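You operate a simulated robot arm through the tools that you are given. There is no shell and no other tool.

You run a simulated two-armed robot. Do the job below in one go: nothing can be reset, and whatever is moved stays where it is left.

## Task
Soap the white wheel's valve seam and bead strip and deal with the one that foams.
Fine: seam, run the valve nut home; bead, lay the red tag in the wheel. The white brush goes back. Set down upright: stubby brush. A coat counts when it lies all over at full strength: go over it till it gets no stronger.

Only the result counts: the job must be done as asked and must still hold three seconds after the hand-in. Knocking over, shifting, dropping, spilling or breaking anything else fails it.

## Robot
Two 7-joint arms with two-finger grippers on one trunk that stands fixed in place. Base frame: the origin is at the foot of the trunk, x ahead of it, y to its left, z up. Readings come in mm, degrees, newtons and seconds.
The left shoulder is at [56, 216, 1197], the right one opposite. With the tool pointing down near the work surface each hand reaches from about 100 to 800 mm from the base axis, measured 20 degrees to its own side. Payload 3.18 kg a hand.
The tool frame of a hand sits at the grasp point between the pads (the TCP): z along the fingers, y along the line on which they close. The tips reach 30 mm beyond it. Largest opening 144 mm; the body of the gripper starts 103 mm behind the TCP.
Orientation is that of the tool frame in the base frame, as a unit quaternion [x, y, z, w]. With the fingers straight down and closing along the base's y, the tool's x points along the base's -x, its y along +y and its z along -z.

## Interface
- The arms move only by the tool servo_tool. It takes "left_plan", "right_plan" or both (then of equal length, played together; a hand with none holds still); each is a list of rows, each a list of 7 numbers: the shift along the tool's x, y, z in units of 30 mm (1.0 is 30 mm), then the turn, a rotation vector about the tool's x, y, z in units of 6 degrees (1.0 is 6 degrees), then the gripper command, from -1 (shut) to 1 (fully open), values between in proportion. In form: [[tx, ty, tz, ax, ay, az, jaw], ...]. A call has 1 to 20 rows; each row shifts and turns the commanded pose from where the row before left it, along the tool's axes as they then stand. A call with a number of a shift or a turn outside -1 to 1 is refused whole. Each row takes 0.2 s and may step no farther than 50 mm and 8.6 degrees from the row before; otherwise, or with a gripper value out of range, the whole call is refused. A pose out of reach is approached as far as the arm can. The call stops where the force on the tool passes 90 N (or 10 N more than at its start, if that is more) or the arm is blocked; 0.2 s more then pass. Each finger halts on what it meets, pressing with about 33 N; the grip force reading is that of the motor and also rises with nothing between the fingers. The clock runs only during rows and for 0.2 s after the last one: add rows that do not move to give the fingers time. The reply holds the time, the measured pose of the TCP, the force on the tool along the base axes, the opening and the grip force, in the units named above and with some noise, with the torque about the TCP (base axes, N m) and any sound that the robot's microphone picked up.
- Cameras (640 x 400 px; columns grow to the right, rows downward): "scene" is now at [124.9, 52.4, 1404.2]; the picture's right is [0.58, -0.81, 0.00], its down [-0.34, -0.24, -0.91] and it looks along [0.74, 0.53, -0.41] (base axes); focal length 214 px, centre (320, 200). "left" rides on the left gripper at [76, -16, -143] in its tool frame; the picture's right is [0.21, 0.98, 0.00], its down [-0.84, 0.18, -0.51] and it looks along [-0.50, 0.11, 0.86] (tool axes); focal length 218 px, centre (320, 200). "right" rides on the right gripper at [76, 16, -143] in its tool frame; the picture's right is [-0.21, 0.98, 0.00], its down [-0.84, -0.18, -0.51] and it looks along [-0.50, -0.11, 0.86] (tool axes); focal length 218 px, centre (320, 200). There is no depth. A picture from a camera that has moved, and an enlarged one, comes with that camera's place and axes in the base frame and with its lens.
- get_image(camera): a new picture of that camera. No time passes.
- move_column(by): slides the trunk up (or, below 0, down) by that many mm; the arms and the scene camera ride with it, the base frame stays. It gives what a move gives, with no picture.
- aim_head(pan, tilt): turns the head with the scene camera to pan (to the left, within 80 degrees either way) and tilt (down, from -29 to 69), counted from straight ahead of the robot. It gives what a move gives.
- zoom(camera, box): a new picture of the part [left, top, right, bottom] of that camera's present view, enlarged. No time passes.
- close_job(): hands the job in; it is judged then, once.

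Places have to be worked out from the pictures, the camera data and where the tool is seen. Open the grippers and draw the arms clear of the work before you hand the job in, unless the task says otherwise.

The tools are called after "Call:" as a command line: name --argument value ..., lists and objects as JSON in quotes. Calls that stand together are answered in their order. servo_tool: Moves the arms, as the interface text tells. Its arguments: {"type":"object","properties":{"left_plan":{"type":"array"},"right_plan":{"type":"array"}},"required":[]} The other tools are called the same way: move_column (by) slides the trunk up or down; aim_head (pan, tilt) turns the head that bears the scene camera; get_image (camera) takes a picture; zoom (camera, box) takes an enlarged picture of a part of a camera's view; close_job () hands the job in.

At the start:

```text
clock: 0.0
left_tool_pos: [394.8, 443.9, 1425.2]
left_tcp_rot: [-0.001, 1.0, -0.001, 0.001]
left_contact_force: [-0.8, 0.4, -0.3]
left_moment: [0.0, -0.01, 0.0]
left_finger_gap: 144.2
left_finger_force: 0.1
right_tool_pos: [337.5, 56.1, 1340.3]
right_tcp_rot: [0.0, 1.0, 0.001, 0.0]
right_contact_force: [0.1, -0.1, -0.2]
right_moment: [-0.02, -0.01, 0.02]
right_finger_gap: 144.0
right_finger_force: 0.3
trunk travel left (down, up): [-277.0, 92.0]
head pan, tilt: [35.6, 24.4]
```

scene: 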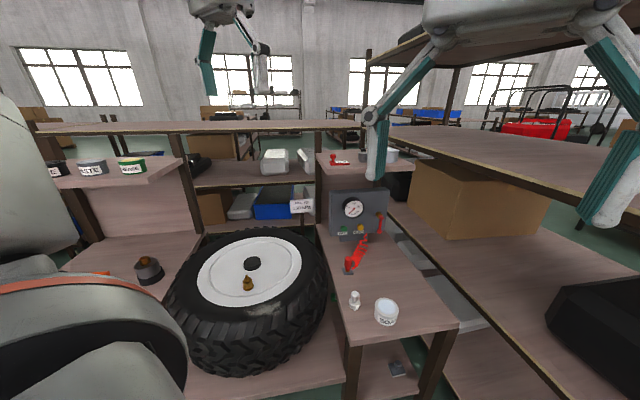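
right: 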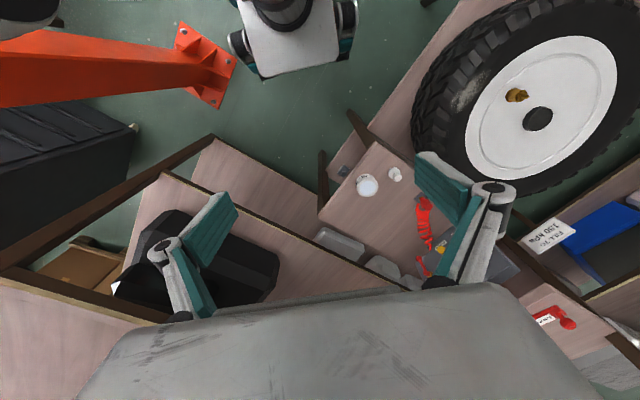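
left: 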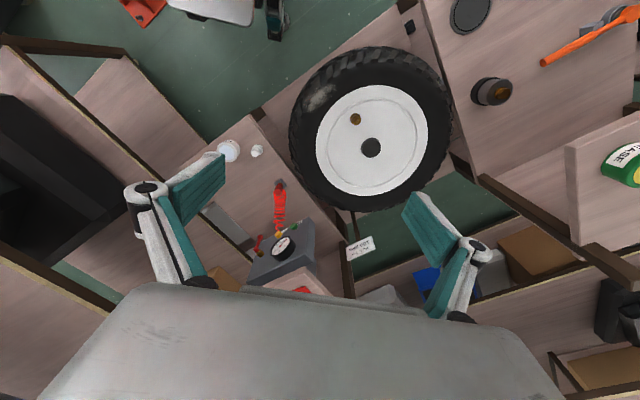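

I start by looking closely at the workspace from the scene camera: the wheel, the side tables and the shelves.

Call:
zoom --camera "scene" --box '[160, 220, 340, 380]'

Call:
zoom --camera "scene" --box '[310, 140, 470, 340]'

Call:
zoom --camera "scene" --box '[20, 120, 200, 300]'

Call:
zoom --camera "left" --box '[190, 30, 460, 300]'

```text
2.50 times, centred on (250, 300) of scene
camera zoom: at [124.9, 52.4, 1404.2], right [0.58, -0.81, 0.0], down [-0.34, -0.24, -0.91], along [0.74, 0.53, -0.41], focal length 536 px, centre (495, -50)
```

zoom: 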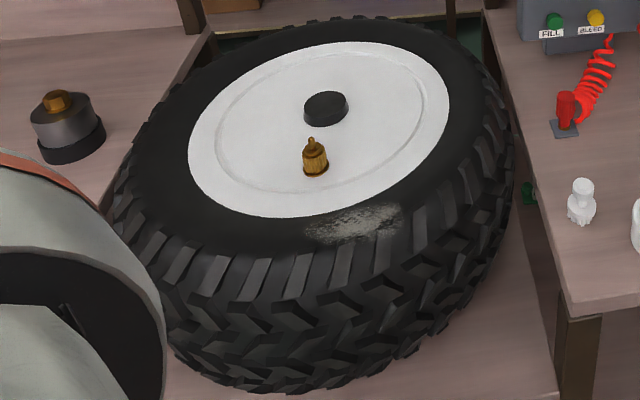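

```text
2.00 times, centred on (390, 240) of scene
camera zoom: at [124.9, 52.4, 1404.2], right [0.58, -0.81, 0.0], down [-0.34, -0.24, -0.91], along [0.74, 0.53, -0.41], focal length 429 px, centre (180, 120)
```

zoom: 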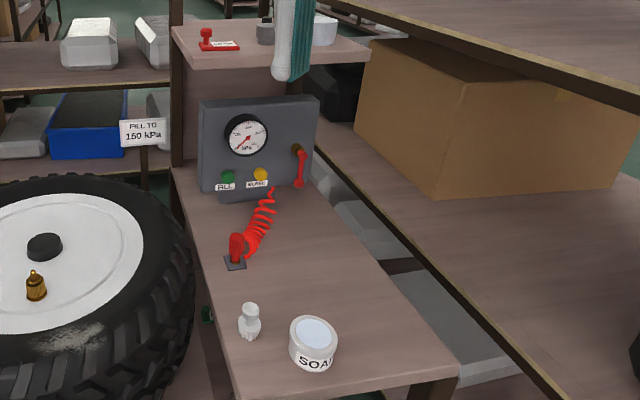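

```text
2.22 times, centred on (110, 210) of scene
camera zoom: at [124.9, 52.4, 1404.2], right [0.58, -0.81, 0.0], down [-0.34, -0.24, -0.91], along [0.74, 0.53, -0.41], focal length 477 px, centre (787, 178)
```

zoom: 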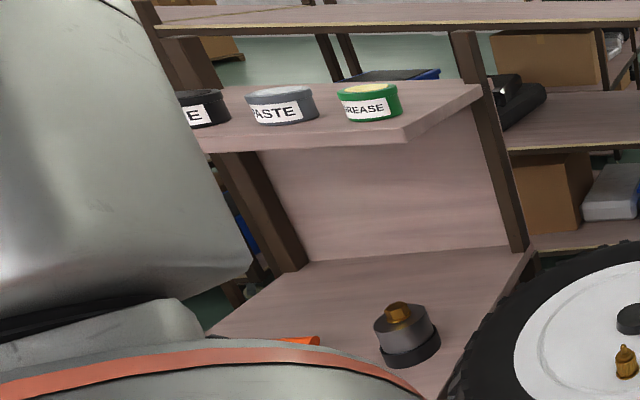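

```text
1.48 times, centred on (325, 165) of left
camera zoom: at [318.4, 428.8, 1567.6], right [-0.21, 0.98, 0.0], down [0.84, 0.18, 0.51], along [0.5, 0.11, -0.86], focal length 323 px, centre (313, 252)
```

zoom: 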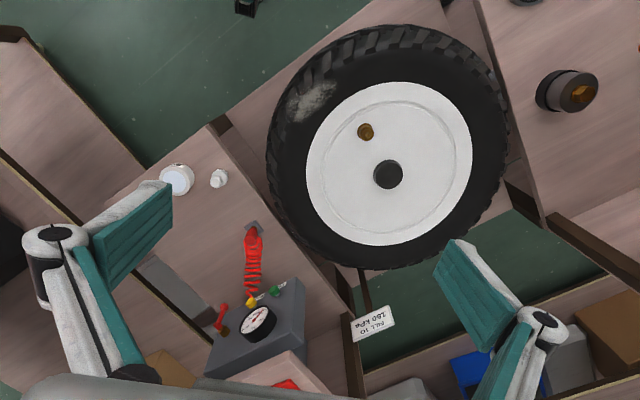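

The left bench is partly hidden by the left arm. I turn the head to survey other parts before moving anything.

Call:
aim_head --pan 20 --tilt 50

Call:
get_image --camera "scene"

Call:
zoom --camera "left" --box '[420, 0, 640, 200]'

Call:
zoom --camera "left" --box '[190, 120, 360, 290]'

Call:
zoom --camera "right" --box '[320, 80, 640, 340]'

```text
clock: 0.9
left_tool_pos: [394.9, 444.0, 1425.8]
left_tcp_rot: [0.0, 1.0, 0.0, 0.001]
left_contact_force: [0.0, 0.0, -0.2]
left_moment: [0.0, -0.01, -0.03]
left_finger_gap: 144.1
left_finger_force: 0.0
right_tool_pos: [338.0, 55.0, 1340.2]
right_tcp_rot: [0.0, 1.0, 0.0, 0.0]
right_contact_force: [0.7, -0.2, 0.5]
right_moment: [0.0, 0.03, -0.01]
right_finger_gap: 143.9
right_finger_force: 0.0
trunk travel left (down, up): [-277.0, 92.0]
head pan, tilt: [20.0, 50.0]
```

```text
taken
camera scene: at [122.2, 25.0, 1365.8], right [0.34, -0.94, 0.0], down [-0.72, -0.26, -0.64], along [0.6, 0.22, -0.77], focal length 214 px, centre (320, 200)
```

scene: 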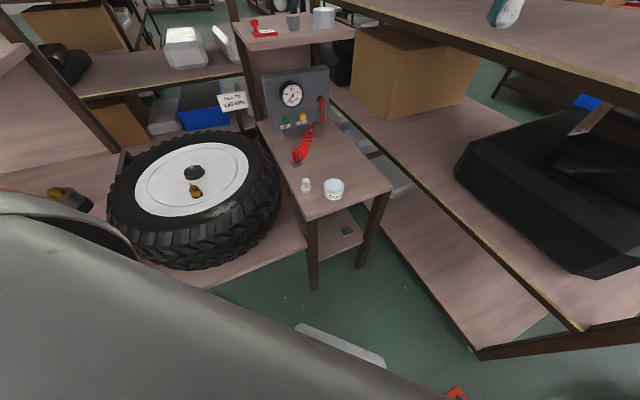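

```text
2.00 times, centred on (530, 100) of left
camera zoom: at [318.4, 428.8, 1567.6], right [-0.21, 0.98, 0.0], down [0.84, 0.18, 0.51], along [0.5, 0.11, -0.86], focal length 436 px, centre (-100, 400)
```

zoom: 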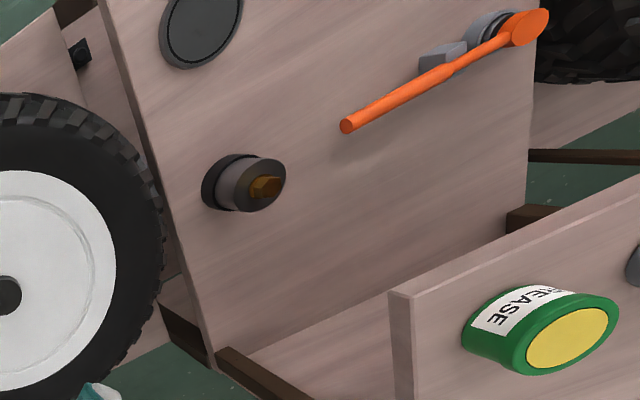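

```text
2.35 times, centred on (275, 205) of left
camera zoom: at [318.4, 428.8, 1567.6], right [-0.21, 0.98, 0.0], down [0.84, 0.18, 0.51], along [0.5, 0.11, -0.86], focal length 514 px, centre (426, 188)
```

zoom: 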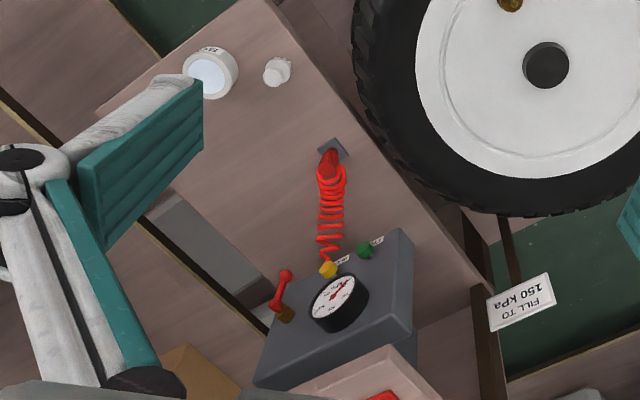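

```text
1.54 times, centred on (480, 210) of right
camera zoom: at [260.9, 71.9, 1482.9], right [0.21, 0.98, 0.0], down [0.84, -0.18, 0.51], along [0.5, -0.11, -0.86], focal length 336 px, centre (74, 185)
```

zoom: 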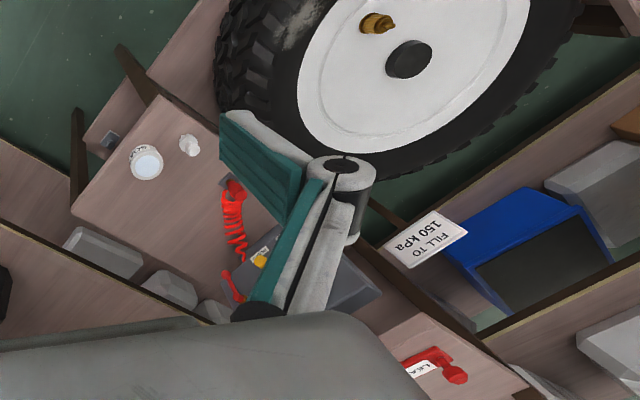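

I keep surveying: the shelf above the right bench, and the left bench with the head panned further left.

Call:
zoom --camera "scene" --box '[230, 0, 370, 90]'

Call:
zoom --camera "scene" --box '[250, 60, 400, 260]'

Call:
zoom --camera "scene" --box '[100, 120, 290, 270]'

Call:
aim_head --pan 75 --tilt 40

Call:
get_image --camera "scene"

```text
4.44 times, centred on (300, 45) of scene
camera zoom: at [122.2, 25.0, 1365.8], right [0.34, -0.94, 0.0], down [-0.72, -0.26, -0.64], along [0.6, 0.22, -0.77], focal length 953 px, centre (409, 889)
```

zoom: 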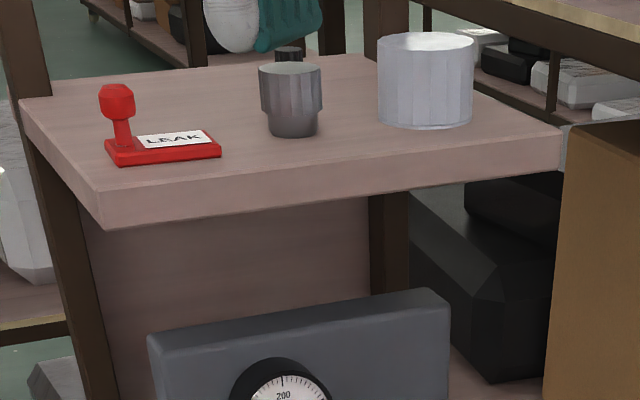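

```text
2.00 times, centred on (325, 160) of scene
camera zoom: at [122.2, 25.0, 1365.8], right [0.34, -0.94, 0.0], down [-0.72, -0.26, -0.64], along [0.6, 0.22, -0.77], focal length 429 px, centre (310, 280)
```

zoom: 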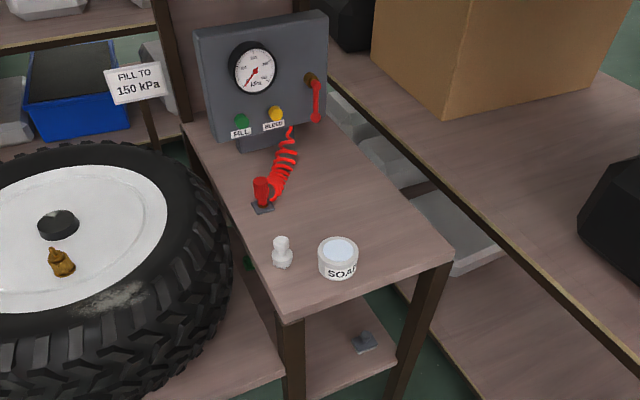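

```text
2.67 times, centred on (195, 195) of scene
camera zoom: at [122.2, 25.0, 1365.8], right [0.34, -0.94, 0.0], down [-0.72, -0.26, -0.64], along [0.6, 0.22, -0.77], focal length 572 px, centre (653, 213)
```

zoom: 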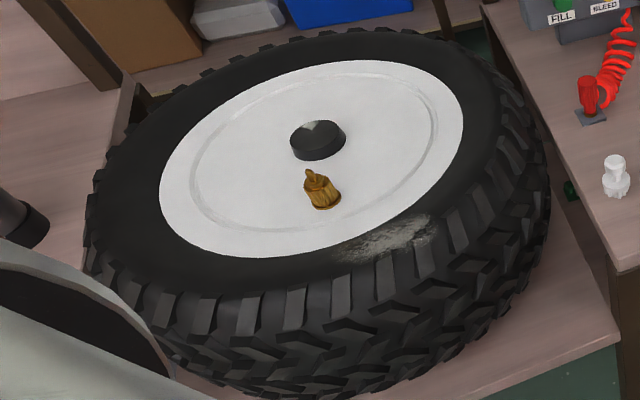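

```text
clock: 2.1
left_tool_pos: [394.0, 442.6, 1425.2]
left_tcp_rot: [-0.001, 1.0, 0.0, 0.001]
left_contact_force: [0.0, 1.0, -0.2]
left_moment: [0.03, -0.01, -0.01]
left_finger_gap: 143.9
left_finger_force: 0.1
right_tool_pos: [338.6, 54.9, 1339.5]
right_tcp_rot: [0.0, 1.0, 0.001, 0.0]
right_contact_force: [-0.7, 0.0, -0.3]
right_moment: [0.03, -0.05, 0.0]
right_finger_gap: 144.1
right_finger_force: 0.0
trunk travel left (down, up): [-277.0, 92.0]
head pan, tilt: [75.0, 40.0]
```

```text
taken
camera scene: at [71.9, 80.7, 1379.9], right [0.97, -0.26, 0.0], down [-0.17, -0.62, -0.77], along [0.2, 0.74, -0.64], focal length 214 px, centre (320, 200)
```

scene: 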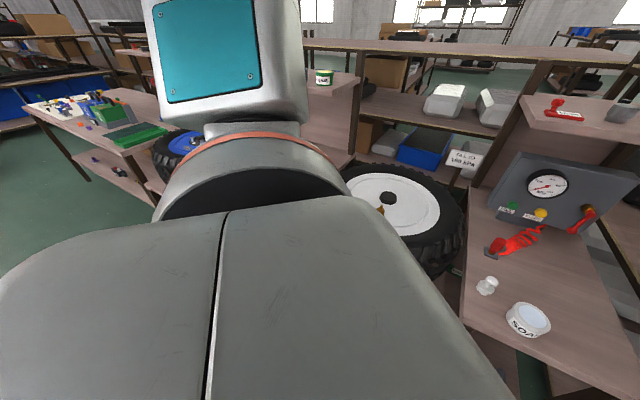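

The white (stubby) brush stands at about [611, 256, ~795] beside the SOAP pot at about [632, 158, ~810]. The valve is near [421, 564, 857] and the hub near [502, 644, 846]. I bring the left hand above the valve for close pictures.

Call:
servo_tool --left_plan '[[-0.06, 0.286, 0.9, 0, 0, 0, 1], [-0.06, 0.286, 0.9, 0, 0, 0, 1], [-0.06, 0.286, 0.9, 0, 0, 0, 1], [-0.06, 0.286, 0.9, 0, 0, 0, 1], [-0.06, 0.286, 0.9, 0, 0, 0, 1], [-0.06, 0.286, 0.9, 0, 0, 0, 1], [-0.06, 0.286, 0.9, 0, 0, 0, 1], [-0.06, 0.286, 0.9, 0, 0, 0, 1], [-0.06, 0.286, 0.9, 0, 0, 0, 1], [-0.06, 0.286, 0.9, 0, 0, 0, 1], [-0.06, 0.286, 0.9, 0, 0, 0, 1], [-0.06, 0.286, 0.9, 0, 0, 0, 1], [-0.06, 0.286, 0.9, 0, 0, 0, 1], [-0.06, 0.286, 0.9, 0, 0, 0, 1], [0, 0, 0, 0, 0, 0, 1]]'

Call:
get_image --camera "left"

Call:
aim_head --pan 40 --tilt 35

Call:
get_image --camera "scene"

```text
clock: 5.3
left_tool_pos: [420.3, 563.5, 1047.7]
left_tcp_rot: [-0.002, 1.0, -0.001, 0.001]
left_contact_force: [0.3, 0.2, -0.4]
left_moment: [0.05, -0.02, -0.02]
left_finger_gap: 143.8
left_finger_force: 0.0
right_tool_pos: [338.8, 55.4, 1340.2]
right_tcp_rot: [0.0, 1.0, 0.0, 0.0]
right_contact_force: [0.5, 0.4, -0.1]
right_moment: [0.01, -0.07, 0.01]
right_finger_gap: 143.8
right_finger_force: 0.0
trunk travel left (down, up): [-277.0, 92.0]
head pan, tilt: [75.0, 40.0]
```

```text
taken
camera left: at [344.2, 548.9, 1188.7], right [-0.21, 0.98, 0.0], down [0.84, 0.18, 0.51], along [0.5, 0.11, -0.86], focal length 218 px, centre (320, 200)
```

left: 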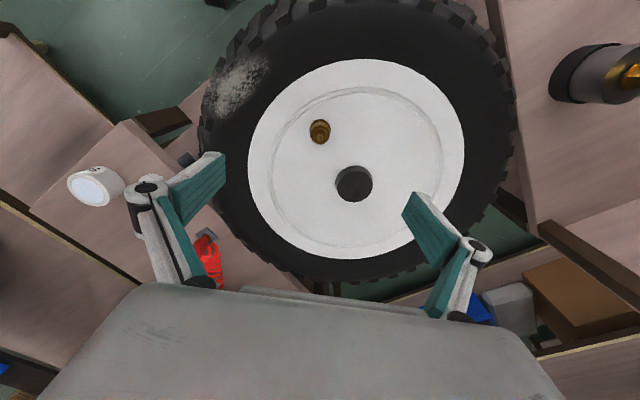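

```text
clock: 6.3
left_tool_pos: [421.4, 563.3, 1046.9]
left_tcp_rot: [-0.001, 1.0, -0.001, 0.001]
left_contact_force: [-0.1, -0.4, -0.2]
left_moment: [0.01, -0.01, 0.02]
left_finger_gap: 143.9
left_finger_force: 0.1
right_tool_pos: [338.2, 55.1, 1340.4]
right_tcp_rot: [0.0, 1.0, 0.0, 0.0]
right_contact_force: [0.4, 0.0, 0.5]
right_moment: [0.02, 0.03, -0.02]
right_finger_gap: 144.2
right_finger_force: 0.0
trunk travel left (down, up): [-277.0, 92.0]
head pan, tilt: [40.0, 35.0]
```

```text
taken
camera scene: at [117.3, 55.3, 1387.4], right [0.64, -0.77, 0.0], down [-0.44, -0.37, -0.82], along [0.63, 0.53, -0.57], focal length 214 px, centre (320, 200)
```

scene: 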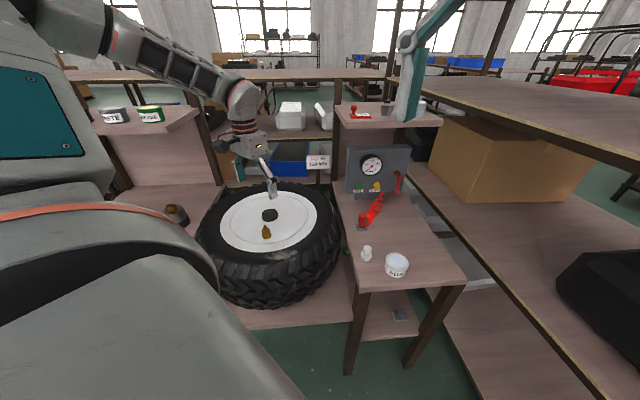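

The camera is above the wheel. I zoom on the valve and the scuffed patch on the tyre near the rim edge.

Call:
zoom --camera "left" --box '[285, 100, 365, 160]'

Call:
zoom --camera "left" --box '[195, 30, 335, 130]'

Call:
zoom --camera "scene" --box '[190, 170, 350, 310]'

Call:
zoom --camera "scene" --box '[340, 230, 420, 290]'

```text
6.67 times, centred on (325, 130) of left
camera zoom: at [344.6, 549.2, 1188.8], right [-0.21, 0.98, 0.0], down [0.84, 0.18, 0.51], along [0.5, 0.11, -0.86], focal length 1455 px, centre (287, 667)
```

zoom: 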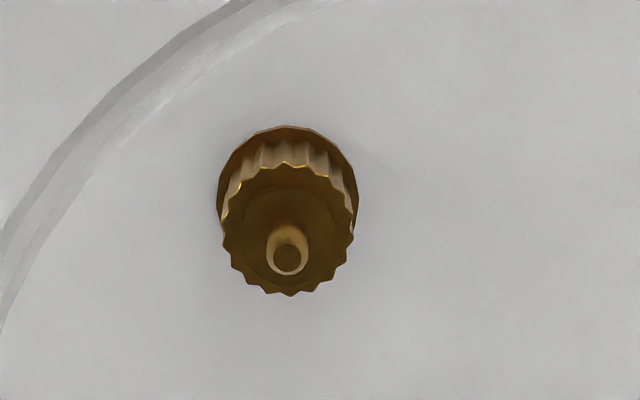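

```text
4.00 times, centred on (265, 80) of left
camera zoom: at [344.6, 549.2, 1188.8], right [-0.21, 0.98, 0.0], down [0.84, 0.18, 0.51], along [0.5, 0.11, -0.86], focal length 873 px, centre (540, 680)
```

zoom: 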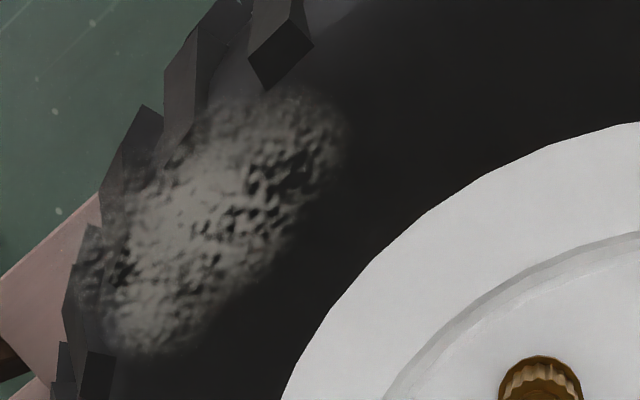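

```text
2.86 times, centred on (270, 240) of scene
camera zoom: at [117.3, 55.3, 1387.4], right [0.64, -0.77, 0.0], down [-0.44, -0.37, -0.82], along [0.63, 0.53, -0.57], focal length 613 px, centre (463, 86)
```

zoom: 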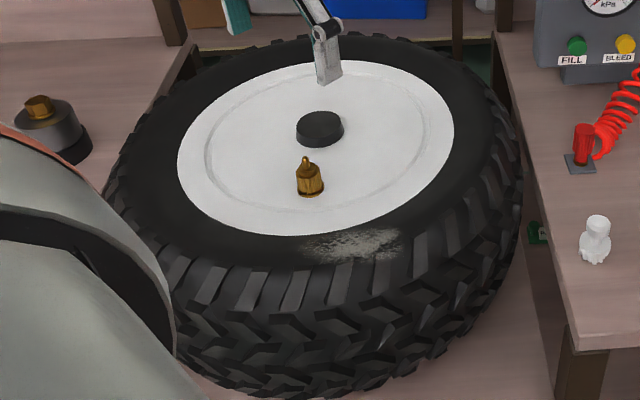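

```text
6.67 times, centred on (380, 260) of scene
camera zoom: at [117.3, 55.3, 1387.4], right [0.64, -0.77, 0.0], down [-0.44, -0.37, -0.82], along [0.63, 0.53, -0.57], focal length 1430 px, centre (-80, -200)
```

zoom: 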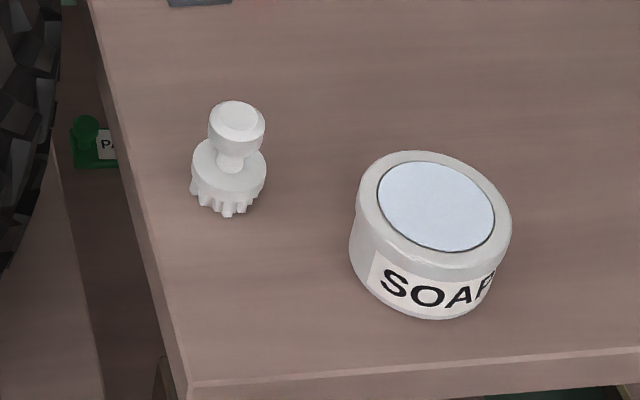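

I look at the rim edge all round for a marked bead strip, using zooms of the left camera.

Call:
zoom --camera "left" --box '[230, 50, 350, 150]'

Call:
zoom --camera "left" --box '[340, 40, 480, 140]'

Call:
zoom --camera "left" --box '[220, 140, 340, 280]'

Call:
zoom --camera "left" --box '[330, 140, 480, 280]'

```text
4.00 times, centred on (290, 100) of left
camera zoom: at [344.6, 549.2, 1188.8], right [-0.21, 0.98, 0.0], down [0.84, 0.18, 0.51], along [0.5, 0.11, -0.86], focal length 873 px, centre (440, 600)
```

zoom: 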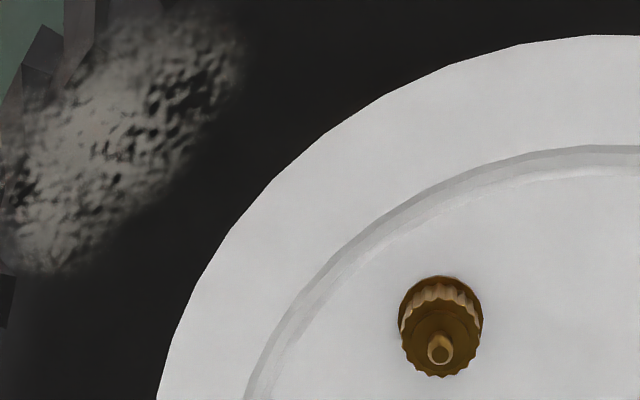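

```text
4.00 times, centred on (410, 90) of left
camera zoom: at [344.6, 549.2, 1188.8], right [-0.21, 0.98, 0.0], down [0.84, 0.18, 0.51], along [0.5, 0.11, -0.86], focal length 873 px, centre (-40, 640)
```

zoom: 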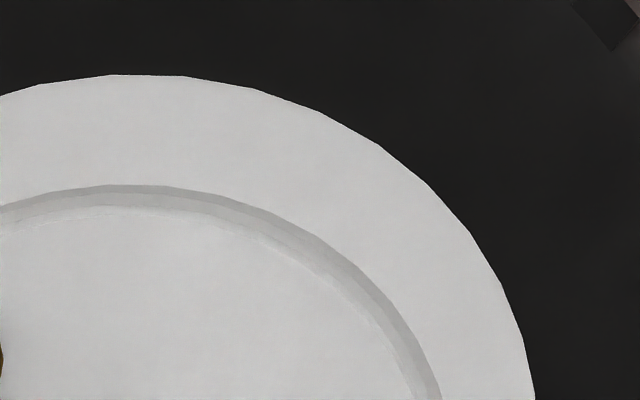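

```text
2.86 times, centred on (280, 210) of left
camera zoom: at [344.6, 549.2, 1188.8], right [-0.21, 0.98, 0.0], down [0.84, 0.18, 0.51], along [0.5, 0.11, -0.86], focal length 624 px, centre (434, 171)
```

zoom: 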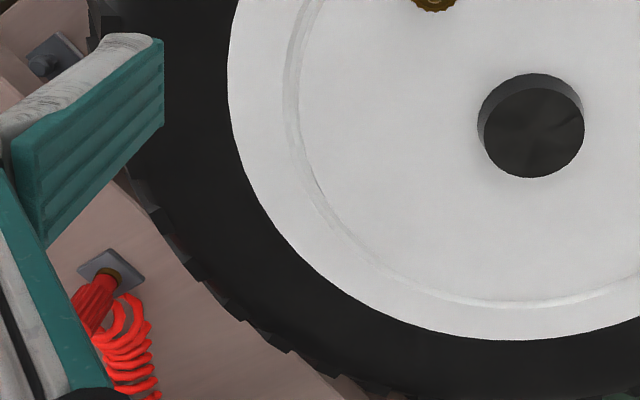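

```text
2.86 times, centred on (405, 210) of left
camera zoom: at [344.6, 549.2, 1188.8], right [-0.21, 0.98, 0.0], down [0.84, 0.18, 0.51], along [0.5, 0.11, -0.86], focal length 624 px, centre (77, 171)
```

zoom: 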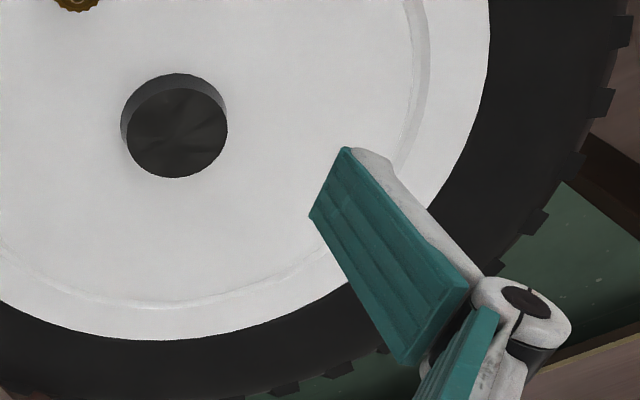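

The only strip-like feature is the scuffed patch on the sidewall near the valve. I check the blue wheel further left for a comparable mark, to be sure what the "bead strip" is.

Call:
aim_head --pan 78 --tilt 25

Call:
get_image --camera "scene"

Call:
zoom --camera "scene" --box '[120, 90, 260, 210]'

```text
clock: 7.4
left_tool_pos: [420.3, 563.5, 1047.0]
left_tcp_rot: [-0.001, 1.0, 0.0, 0.001]
left_contact_force: [0.5, -0.8, 0.3]
left_moment: [-0.01, 0.02, -0.02]
left_finger_gap: 144.1
left_finger_force: 0.1
right_tool_pos: [338.5, 55.2, 1341.3]
right_tcp_rot: [0.0, 1.0, 0.0, 0.0]
right_contact_force: [0.4, -0.1, 0.1]
right_moment: [0.0, 0.03, -0.02]
right_finger_gap: 144.1
right_finger_force: 0.0
trunk travel left (down, up): [-277.0, 92.0]
head pan, tilt: [78.0, 25.0]
```

```text
taken
camera scene: at [69.1, 88.7, 1403.2], right [0.98, -0.21, 0.0], down [-0.09, -0.41, -0.91], along [0.19, 0.89, -0.42], focal length 214 px, centre (320, 200)
```

scene: 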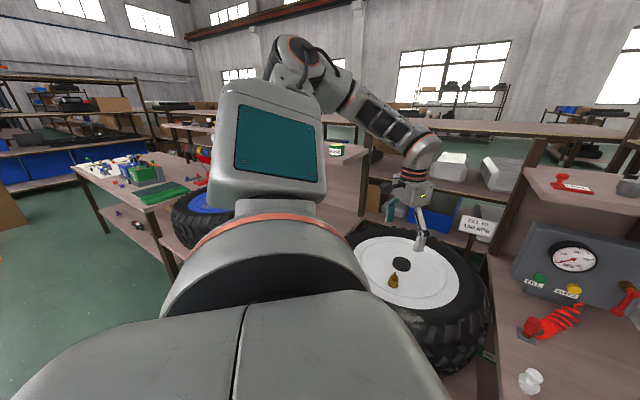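

```text
3.33 times, centred on (190, 150) of scene
camera zoom: at [69.1, 88.7, 1403.2], right [0.98, -0.21, 0.0], down [-0.09, -0.41, -0.91], along [0.19, 0.89, -0.42], focal length 715 px, centre (753, 367)
```

zoom: 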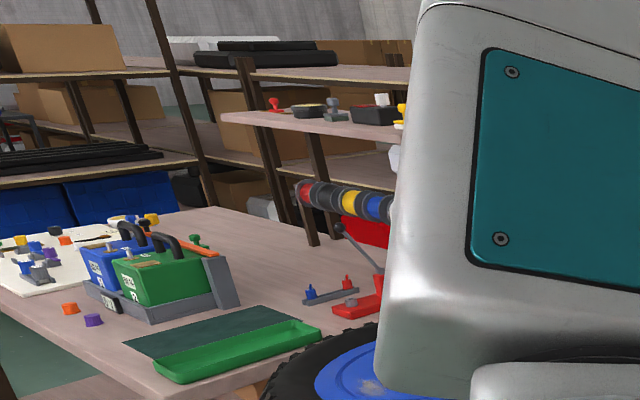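

The blue wheel is mostly hidden by the shoulder. I raise the left hand a bit and yaw it to look left at the left bench and blue wheel.

Call:
servo_tool --left_plan '[[0, 0, -0.8, 0, 0, -1, 1], [0, 0, -0.8, 0, 0, -1, 1], [0, 0, -0.8, 0, 0, -1, 1], [0, 0, -0.8, 0, 0, -1, 1], [0, 0, -0.8, 0, 0, -1, 1], [0, 0, -0.8, 0, 0, -1, 1], [0, 0, -0.8, 0, 0, -1, 1], [0, 0, -0.8, 0, 0, -1, 1], [0, 0, 0, 0, 0, -1, 1], [0, 0, 0, 0, 0, -1, 1], [0, 0, 0, 0, 0, 0, 1]]'

Call:
get_image --camera "left"

```text
clock: 9.8
left_tool_pos: [434.4, 651.7, 1290.9]
left_tcp_rot: [-0.477, 0.879, -0.002, -0.002]
left_contact_force: [0.3, -0.8, -0.4]
left_moment: [-0.04, 0.01, 0.0]
left_finger_gap: 144.2
left_finger_force: 0.0
left hand out of reach, approached as far as the arm can: row 5, 6, 7, 8, 9, 10
right_tool_pos: [337.8, 56.3, 1339.0]
right_tcp_rot: [0.0, 1.0, 0.0, 0.001]
right_contact_force: [-0.2, 0.2, -0.5]
right_moment: [0.01, 0.01, 0.02]
right_finger_gap: 143.9
right_finger_force: 0.0
trunk travel left (down, up): [-277.0, 92.0]
head pan, tilt: [78.0, 25.0]
```

```text
taken
camera left: at [406.6, 580.5, 1433.0], right [-0.93, 0.36, 0.0], down [0.31, 0.81, 0.5], along [0.18, 0.47, -0.86], focal length 218 px, centre (320, 200)
```

left: 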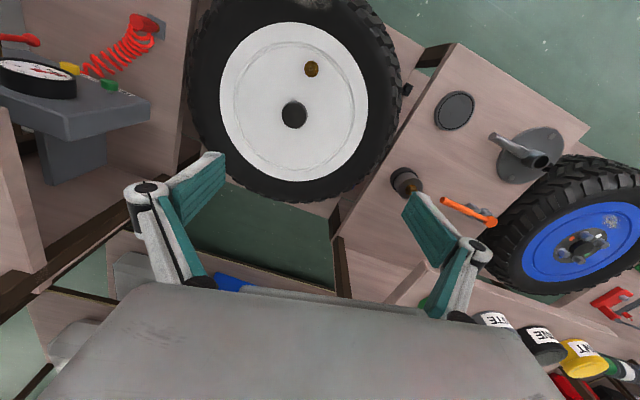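

Now I can see the blue wheel and left bench; I zoom on them.

Call:
zoom --camera "left" --box '[380, 60, 640, 300]'

Call:
zoom --camera "left" --box '[180, 0, 400, 210]'

Call:
zoom --camera "left" --box '[440, 260, 640, 400]'

```text
1.67 times, centred on (510, 180) of left
camera zoom: at [406.6, 580.5, 1433.0], right [-0.93, 0.36, 0.0], down [0.31, 0.81, 0.5], along [0.18, 0.47, -0.86], focal length 364 px, centre (3, 233)
```

zoom: 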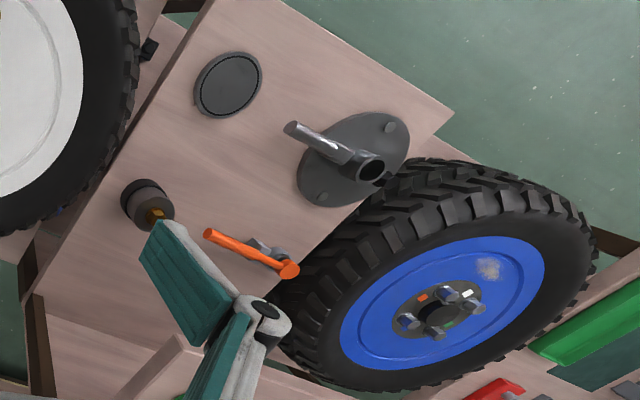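

```text
1.90 times, centred on (290, 105) of left
camera zoom: at [406.6, 580.5, 1433.0], right [-0.93, 0.36, 0.0], down [0.31, 0.81, 0.5], along [0.18, 0.47, -0.86], focal length 416 px, centre (377, 381)
```

zoom: 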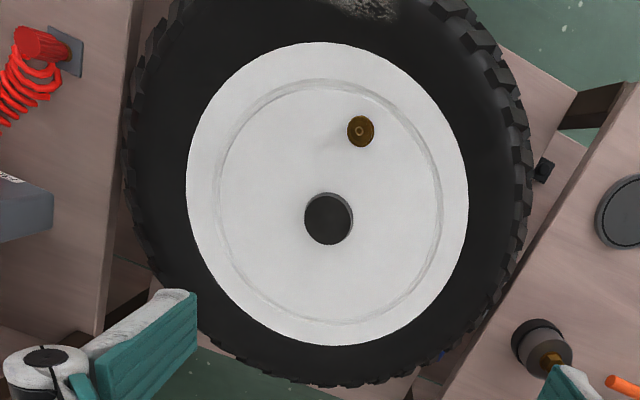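

```text
2.86 times, centred on (540, 330) of left
camera zoom: at [406.6, 580.5, 1433.0], right [-0.93, 0.36, 0.0], down [0.31, 0.81, 0.5], along [0.18, 0.47, -0.86], focal length 624 px, centre (-309, -171)
```

zoom: 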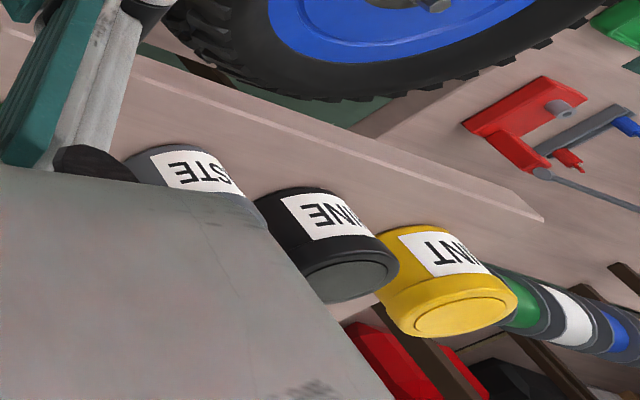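

The left bench holds other jobs' gear (wrench, pots); the sidewall patch on the white wheel is the candidate bead strip. I turn the hand back and travel to above the brush for a close look.

Call:
servo_tool --left_plan '[[0, 0, 0.8, 0, 0, 1, 1], [0, 0, 0.8, 0, 0, 1, 1], [0, 0, 0.8, 0, 0, 1, 1], [0, 0, 0.8, 0, 0, 1, 1], [0, 0, 0.8, 0, 0, 1, 1], [0, 0, 0.8, 0, 0, 1, 1], [0, 0, 0.8, 0, 0, 1, 1], [0, 0, 0.8, 0, 0, 1, 1], [0, 0, 0, 0, 0, 1, 1], [0, 0, 0, 0, 0, 1, 1], [0, 0, 0, 0, 0, 0, 1]]'

Call:
servo_tool --left_plan '[[-0.45, -0.93, 0, 0, 0, 0, 0.5], [-0.45, -0.93, 0, 0, 0, 0, 0.5], [-0.45, -0.93, 0, 0, 0, 0, 0.5], [-0.45, -0.93, 0, 0, 0, 0, 0.5], [-0.45, -0.93, 0, 0, 0, 0, 0.5], [-0.45, -0.93, 0, 0, 0, 0, 0.5], [-0.45, -0.93, 0, 0, 0, 0, 0.5], [-0.45, -0.93, 0, 0, 0, 0, 0.5], [-0.45, -0.93, 0, 0, 0, 0, 0.5], [-0.45, -0.93, 0, 0, 0, 0, 0.5], [-0.45, -0.93, 0, 0, 0, 0, 0.5], [0, 0, 0, 0, 0, 0, 0.5]]'

Call:
get_image --camera "left"

Call:
aim_head --pan 25 --tilt 40

Call:
get_image --camera "scene"

```text
clock: 12.2
left_tool_pos: [432.7, 648.9, 1098.4]
left_tcp_rot: [0.027, 1.0, -0.003, 0.0]
left_contact_force: [-1.3, -0.4, 0.2]
left_moment: [0.02, 0.0, 0.01]
left_finger_gap: 144.0
left_finger_force: 0.1
right_tool_pos: [338.4, 54.9, 1340.2]
right_tcp_rot: [0.0, 1.0, -0.001, 0.0]
right_contact_force: [0.1, -0.4, 0.0]
right_moment: [0.0, 0.02, 0.03]
right_finger_gap: 144.2
right_finger_force: 0.0
trunk travel left (down, up): [-277.0, 92.0]
head pan, tilt: [78.0, 25.0]
```

```text
clock: 14.8
left_tool_pos: [574.0, 372.3, 1116.4]
left_tcp_rot: [0.028, 1.0, -0.003, -0.002]
left_contact_force: [-0.3, 0.0, 0.0]
left_moment: [0.01, 0.02, 0.0]
left_finger_gap: 107.9
left_finger_force: 0.2
left hand out of reach, approached as far as the arm can: row 10, 11
right_tool_pos: [337.5, 55.1, 1340.3]
right_tcp_rot: [0.0, 1.0, 0.0, 0.0]
right_contact_force: [0.1, 0.1, -0.3]
right_moment: [0.01, -0.02, -0.01]
right_finger_gap: 143.9
right_finger_force: 0.1
trunk travel left (down, up): [-277.0, 92.0]
head pan, tilt: [78.0, 25.0]
```

```text
taken
camera left: at [497.3, 362.2, 1258.3], right [-0.15, 0.99, -0.01], down [0.85, 0.14, 0.5], along [0.5, 0.07, -0.86], focal length 218 px, centre (320, 200)
```

left: 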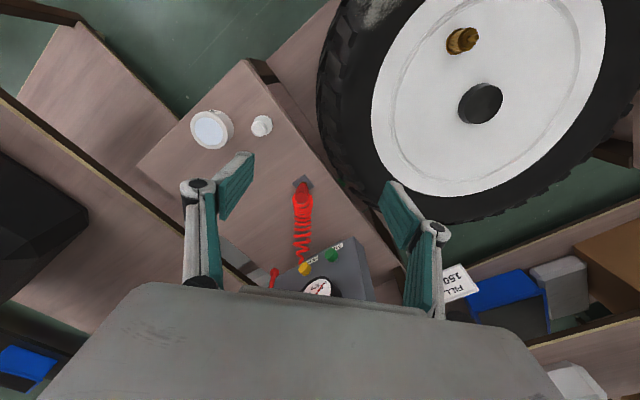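

```text
clock: 16.0
left_tool_pos: [571.9, 371.0, 1114.9]
left_tcp_rot: [0.027, 1.0, -0.004, -0.002]
left_contact_force: [0.3, 0.1, 0.0]
left_moment: [0.0, 0.0, 0.0]
left_finger_gap: 108.0
left_finger_force: 0.1
right_tool_pos: [338.9, 55.9, 1339.6]
right_tcp_rot: [0.001, 1.0, -0.001, 0.0]
right_contact_force: [0.2, 0.8, 0.0]
right_moment: [-0.04, 0.01, -0.02]
right_finger_gap: 143.9
right_finger_force: 0.1
trunk travel left (down, up): [-277.0, 92.0]
head pan, tilt: [25.0, 40.0]
```

```text
taken
camera scene: at [126.8, 34.6, 1379.9], right [0.42, -0.91, 0.0], down [-0.58, -0.27, -0.77], along [0.69, 0.32, -0.64], focal length 214 px, centre (320, 200)
```

scene: 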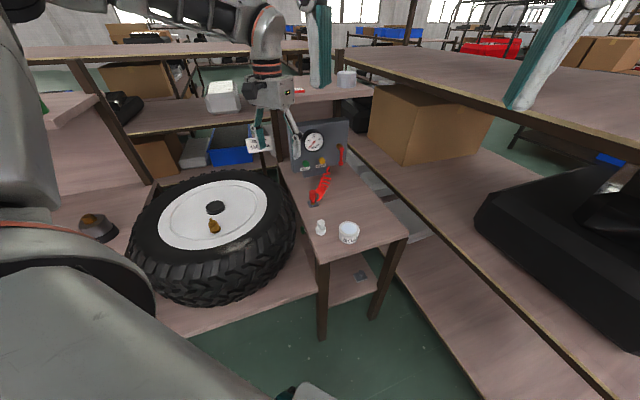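

The high pose was at the edge of reach; lower is fine. I descend over the brush with the yaw corrected and the jaws narrowed.

Call:
servo_tool --left_plan '[[0, 0, 0.5, 0, 0, -0.53, 0], [-0.12, -0.55, 0.9, 0, 0, 0, 0], [-0.12, -0.55, 0.9, 0, 0, 0, 0], [-0.12, -0.55, 0.9, 0, 0, 0, 0], [-0.12, -0.55, 0.9, 0, 0, 0, 0], [-0.12, -0.55, 0.9, 0, 0, 0, 0], [-0.12, -0.55, 0.9, 0, 0, 0, 0], [-0.12, -0.55, 0.4, 0, 0, 0, 0], [0, 0, 0, 0, 0, 0, 0]]'

Call:
get_image --camera "left"

Call:
get_image --camera "scene"

```text
clock: 18.0
left_tool_pos: [620.3, 404.5, 1033.3]
left_tcp_rot: [0.001, 1.0, -0.006, -0.003]
left_contact_force: [-0.8, 0.0, 0.5]
left_moment: [-0.02, 0.0, 0.01]
left_finger_gap: 72.1
left_finger_force: 0.0
left hand out of reach, approached as far as the arm can: row 1, 2, 3, 4, 5, 6, 7, 8
right_tool_pos: [338.4, 54.8, 1339.8]
right_tcp_rot: [0.0, 1.0, 0.0, 0.0]
right_contact_force: [0.3, 0.0, 0.0]
right_moment: [0.02, 0.02, -0.01]
right_finger_gap: 144.1
right_finger_force: 0.0
trunk travel left (down, up): [-277.0, 92.0]
head pan, tilt: [25.0, 40.0]
```

```text
taken
camera left: at [545.9, 391.1, 1176.2], right [-0.21, 0.98, -0.01], down [0.85, 0.18, 0.5], along [0.49, 0.1, -0.87], focal length 218 px, centre (320, 200)
```

left: 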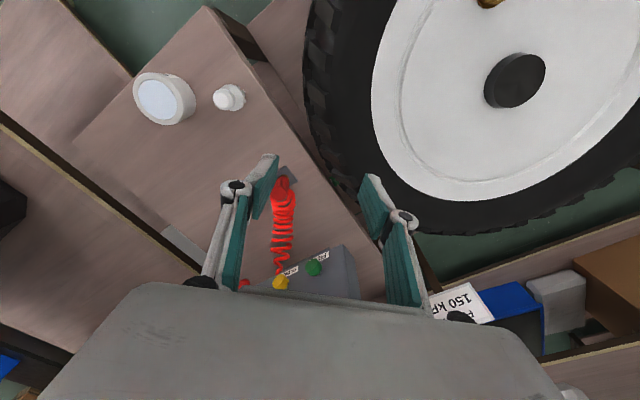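

```text
taken
camera scene: at [126.7, 34.4, 1379.9], right [0.42, -0.91, 0.0], down [-0.58, -0.27, -0.77], along [0.69, 0.32, -0.64], focal length 214 px, centre (320, 200)
```

scene: 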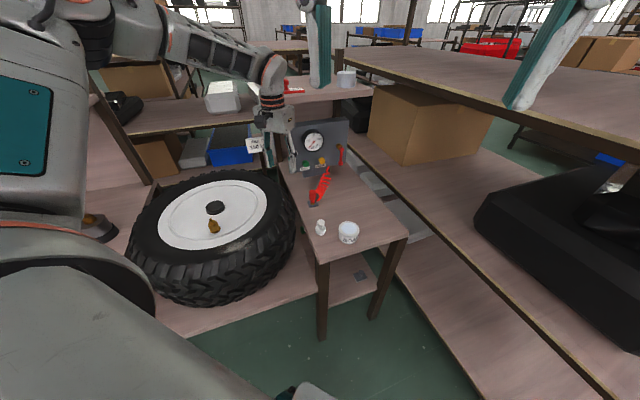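

The arm is at some joint limit here; I pull back toward the robot and try moving right (−y) in small steps to see how it responds.

Call:
servo_tool --left_plan '[[0.9, -0.3, 0, 0, 0, 0, 0], [0.9, -0.6, 0, 0, 0, 0, 0], [0.6, -0.9, 0.2, 0, 0, 0, 0], [0.3, -0.9, 0.3, 0, 0, 0, 0], [0, 0, 0, 0, 0, 0, 0]]'

```text
clock: 19.2
left_tool_pos: [579.4, 414.8, 1056.7]
left_tcp_rot: [0.002, 1.0, -0.007, -0.004]
left_contact_force: [0.6, 0.4, 0.8]
left_moment: [0.01, -0.01, 0.02]
left_finger_gap: 71.8
left_finger_force: 0.0
left hand out of reach, approached as far as the arm can: row 1, 2, 3, 4
right_tool_pos: [337.8, 54.8, 1339.2]
right_tcp_rot: [-0.001, 1.0, 0.0, 0.0]
right_contact_force: [0.3, 0.4, -0.1]
right_moment: [0.0, 0.0, 0.0]
right_finger_gap: 144.0
right_finger_force: 0.0
trunk travel left (down, up): [-277.0, 92.0]
head pan, tilt: [25.0, 40.0]
```

The posture seems wound up against a joint limit. I retreat toward the starting region to unwind it.

Call:
servo_tool --left_plan '[[0.9, 0, -0.5, 0, 0, 0, 0], [0.9, 0, -0.5, 0, 0, 0, 0], [0.9, 0, -0.5, 0, 0, 0, 0], [0.9, 0, -0.5, 0, 0, 0, 0], [0.9, 0, -0.5, 0, 0, 0, 0], [0.9, 0, -0.5, 0, 0, 0, 0], [0, 0, 0, 0, 0, 0, 0]]'

Call:
get_image --camera "scene"

```text
clock: 20.8
left_tool_pos: [418.2, 419.8, 1150.0]
left_tcp_rot: [-0.001, 1.0, -0.002, -0.001]
left_contact_force: [0.1, 0.4, -1.3]
left_moment: [0.01, 0.03, 0.01]
left_finger_gap: 72.0
left_finger_force: 0.0
left hand out of reach, approached as far as the arm can: row 1
right_tool_pos: [338.7, 53.9, 1340.0]
right_tcp_rot: [-0.001, 1.0, 0.0, -0.001]
right_contact_force: [0.6, 0.3, -0.4]
right_moment: [-0.01, 0.03, 0.02]
right_finger_gap: 144.3
right_finger_force: 0.2
trunk travel left (down, up): [-277.0, 92.0]
head pan, tilt: [25.0, 40.0]
```

```text
taken
camera scene: at [127.8, 34.7, 1379.7], right [0.42, -0.91, 0.0], down [-0.58, -0.27, -0.77], along [0.69, 0.32, -0.64], focal length 214 px, centre (320, 200)
```

scene: 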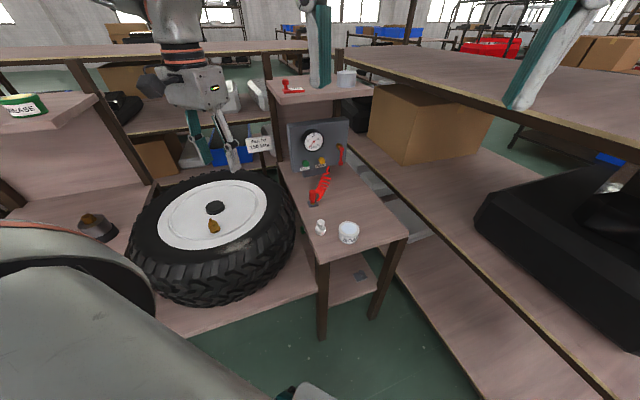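

It follows now. I go right first at this x, then forward and down.

Call:
servo_tool --left_plan '[[0, -0.9, 0.3, 0, 0, 0, 0], [0, -0.9, 0.3, 0, 0, 0, 0], [0, -0.9, 0.3, 0, 0, 0, 0], [0, -0.9, 0.3, 0, 0, 0, 0], [0, -0.9, 0.3, 0, 0, 0, 0], [0, -0.9, 0.3, 0, 0, 0, 0], [0, 0, 0, 0, 0, 0, 0]]'

```text
clock: 22.4
left_tool_pos: [427.1, 407.9, 1160.5]
left_tcp_rot: [0.001, 1.0, -0.004, -0.002]
left_contact_force: [1.0, 0.2, -0.1]
left_moment: [0.03, -0.02, 0.05]
left_finger_gap: 71.9
left_finger_force: 0.1
left hand out of reach, approached as far as the arm can: row 1, 2, 3, 4, 5, 6
right_tool_pos: [338.5, 54.7, 1340.0]
right_tcp_rot: [0.0, 1.0, 0.0, 0.0]
right_contact_force: [0.3, 0.0, -0.5]
right_moment: [0.02, 0.01, -0.02]
right_finger_gap: 144.0
right_finger_force: 0.1
trunk travel left (down, up): [-277.0, 92.0]
head pan, tilt: [25.0, 40.0]
```

My guess is the wrist roll is at its limit, so I yaw the tool clockwise 36° and then try moving −y again.

Call:
servo_tool --left_plan '[[0, 0, 0, 0, 0, 1, 0], [0, 0, 0, 0, 0, 1, 0], [0, 0, 0, 0, 0, 1, 0], [0, 0, 0, 0, 0, 1, 0], [0, 0, 0, 0, 0, 1, 0], [0, 0, 0, 0, 0, 1, 0], [-0.588, -0.809, 0, 0, 0, 0, 0], [-0.588, -0.809, 0, 0, 0, 0, 0], [-0.588, -0.809, 0, 0, 0, 0, 0], [-0.588, -0.809, 0, 0, 0, 0, 0], [0, 0, 0, 0, 0, 0, 0]]'

```text
clock: 24.8
left_tool_pos: [424.5, 288.2, 1162.3]
left_tcp_rot: [0.308, 0.952, -0.003, 0.0]
left_contact_force: [0.4, 0.5, -0.2]
left_moment: [0.01, -0.02, 0.0]
left_finger_gap: 72.0
left_finger_force: 0.0
right_tool_pos: [338.1, 55.6, 1339.4]
right_tcp_rot: [-0.001, 1.0, 0.0, 0.0]
right_contact_force: [-0.9, -0.7, -0.8]
right_moment: [-0.01, 0.0, 0.0]
right_finger_gap: 144.2
right_finger_force: 0.0
trunk travel left (down, up): [-277.0, 92.0]
head pan, tilt: [25.0, 40.0]
```

That was it: yawing clockwise frees the arm. I move over the brush at yaw 36°, stopping about 150 mm above it.

Call:
servo_tool --left_plan '[[-0.67, 0.322, 0.88, 0, 0, 0, 0], [-0.67, 0.322, 0.88, 0, 0, 0, 0], [-0.67, 0.322, 0.88, 0, 0, 0, 0], [-0.67, 0.322, 0.88, 0, 0, 0, 0], [-0.67, 0.322, 0.88, 0, 0, 0, 0], [-0.67, 0.322, 0.88, 0, 0, 0, 0], [-0.67, 0.322, 0.88, 0, 0, 0, 0], [-0.67, 0.322, 0.88, 0, 0, 0, 0], [0, 0, 0, 0, 0, 0, 0]]'

Call:
get_image --camera "left"

Call:
get_image --camera "scene"

```text
clock: 26.8
left_tool_pos: [598.8, 253.9, 950.5]
left_tcp_rot: [0.308, 0.951, -0.002, 0.001]
left_contact_force: [0.4, -0.6, 0.4]
left_moment: [-0.01, -0.05, -0.01]
left_finger_gap: 72.2
left_finger_force: 0.0
right_tool_pos: [337.6, 53.9, 1340.0]
right_tcp_rot: [0.001, 1.0, 0.001, 0.0]
right_contact_force: [-0.8, -0.6, -0.3]
right_moment: [0.02, 0.0, 0.04]
right_finger_gap: 143.9
right_finger_force: 0.1
trunk travel left (down, up): [-277.0, 92.0]
head pan, tilt: [25.0, 40.0]
```

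```text
taken
camera left: at [529.3, 288.5, 1092.7], right [0.4, 0.92, 0.0], down [0.79, -0.34, 0.51], along [0.47, -0.21, -0.86], focal length 218 px, centre (320, 200)
```

left: 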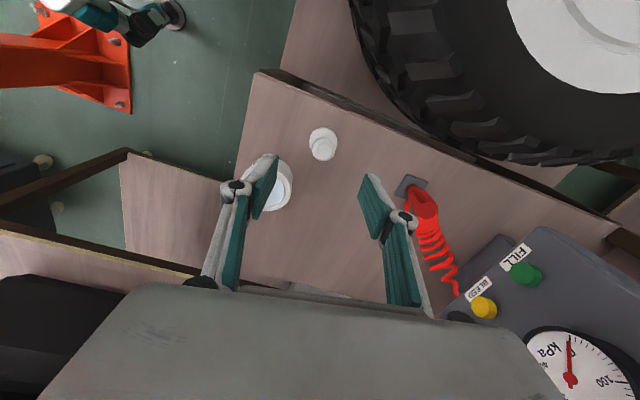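

```text
taken
camera scene: at [125.8, 34.2, 1380.2], right [0.42, -0.91, 0.0], down [-0.58, -0.27, -0.77], along [0.69, 0.32, -0.64], focal length 214 px, centre (320, 200)
```

scene: 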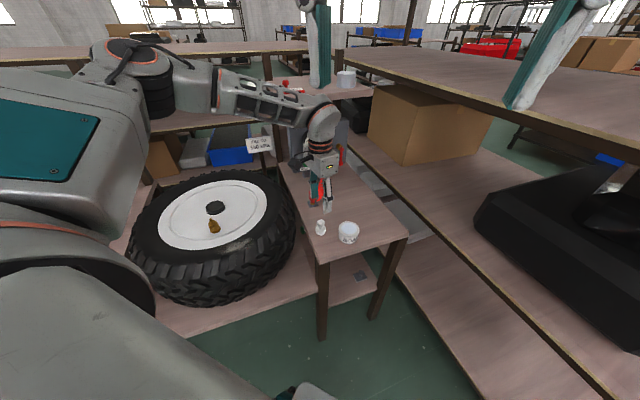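

The brush is in view, up from the fingers. I zoom in to measure it.

Call:
zoom --camera "left" --box '[280, 105, 376, 165]'

Call:
zoom --camera "scene" --box '[290, 190, 370, 250]'

Call:
zoom --camera "left" --box '[220, 110, 340, 220]'

```text
6.67 times, centred on (328, 135) of left
camera zoom: at [529.3, 288.5, 1092.7], right [0.4, 0.92, 0.0], down [0.79, -0.34, 0.51], along [0.47, -0.21, -0.86], focal length 1455 px, centre (267, 633)
```

zoom: 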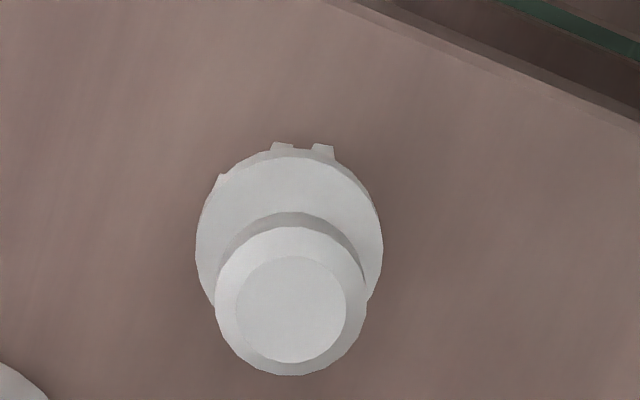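

```text
6.67 times, centred on (330, 220) of scene
camera zoom: at [125.8, 34.2, 1380.2], right [0.42, -0.91, 0.0], down [-0.58, -0.27, -0.77], along [0.69, 0.32, -0.64], focal length 1430 px, centre (253, 67)
```

zoom: 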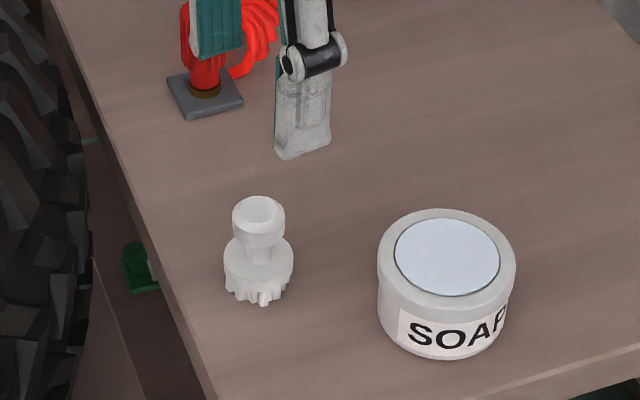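

```text
3.64 times, centred on (280, 165) of left
camera zoom: at [529.3, 288.5, 1092.7], right [0.4, 0.92, 0.0], down [0.79, -0.34, 0.51], along [0.47, -0.21, -0.86], focal length 794 px, centre (466, 327)
```

zoom: 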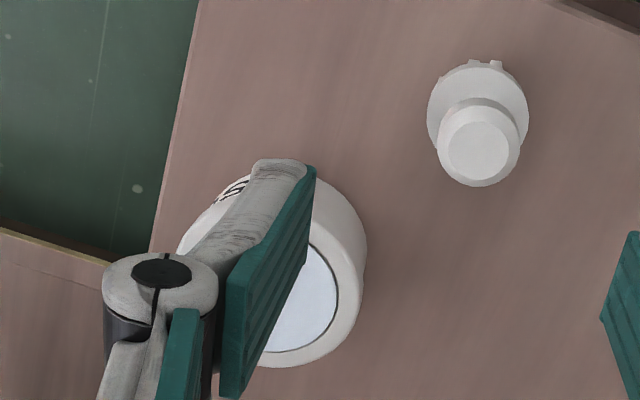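

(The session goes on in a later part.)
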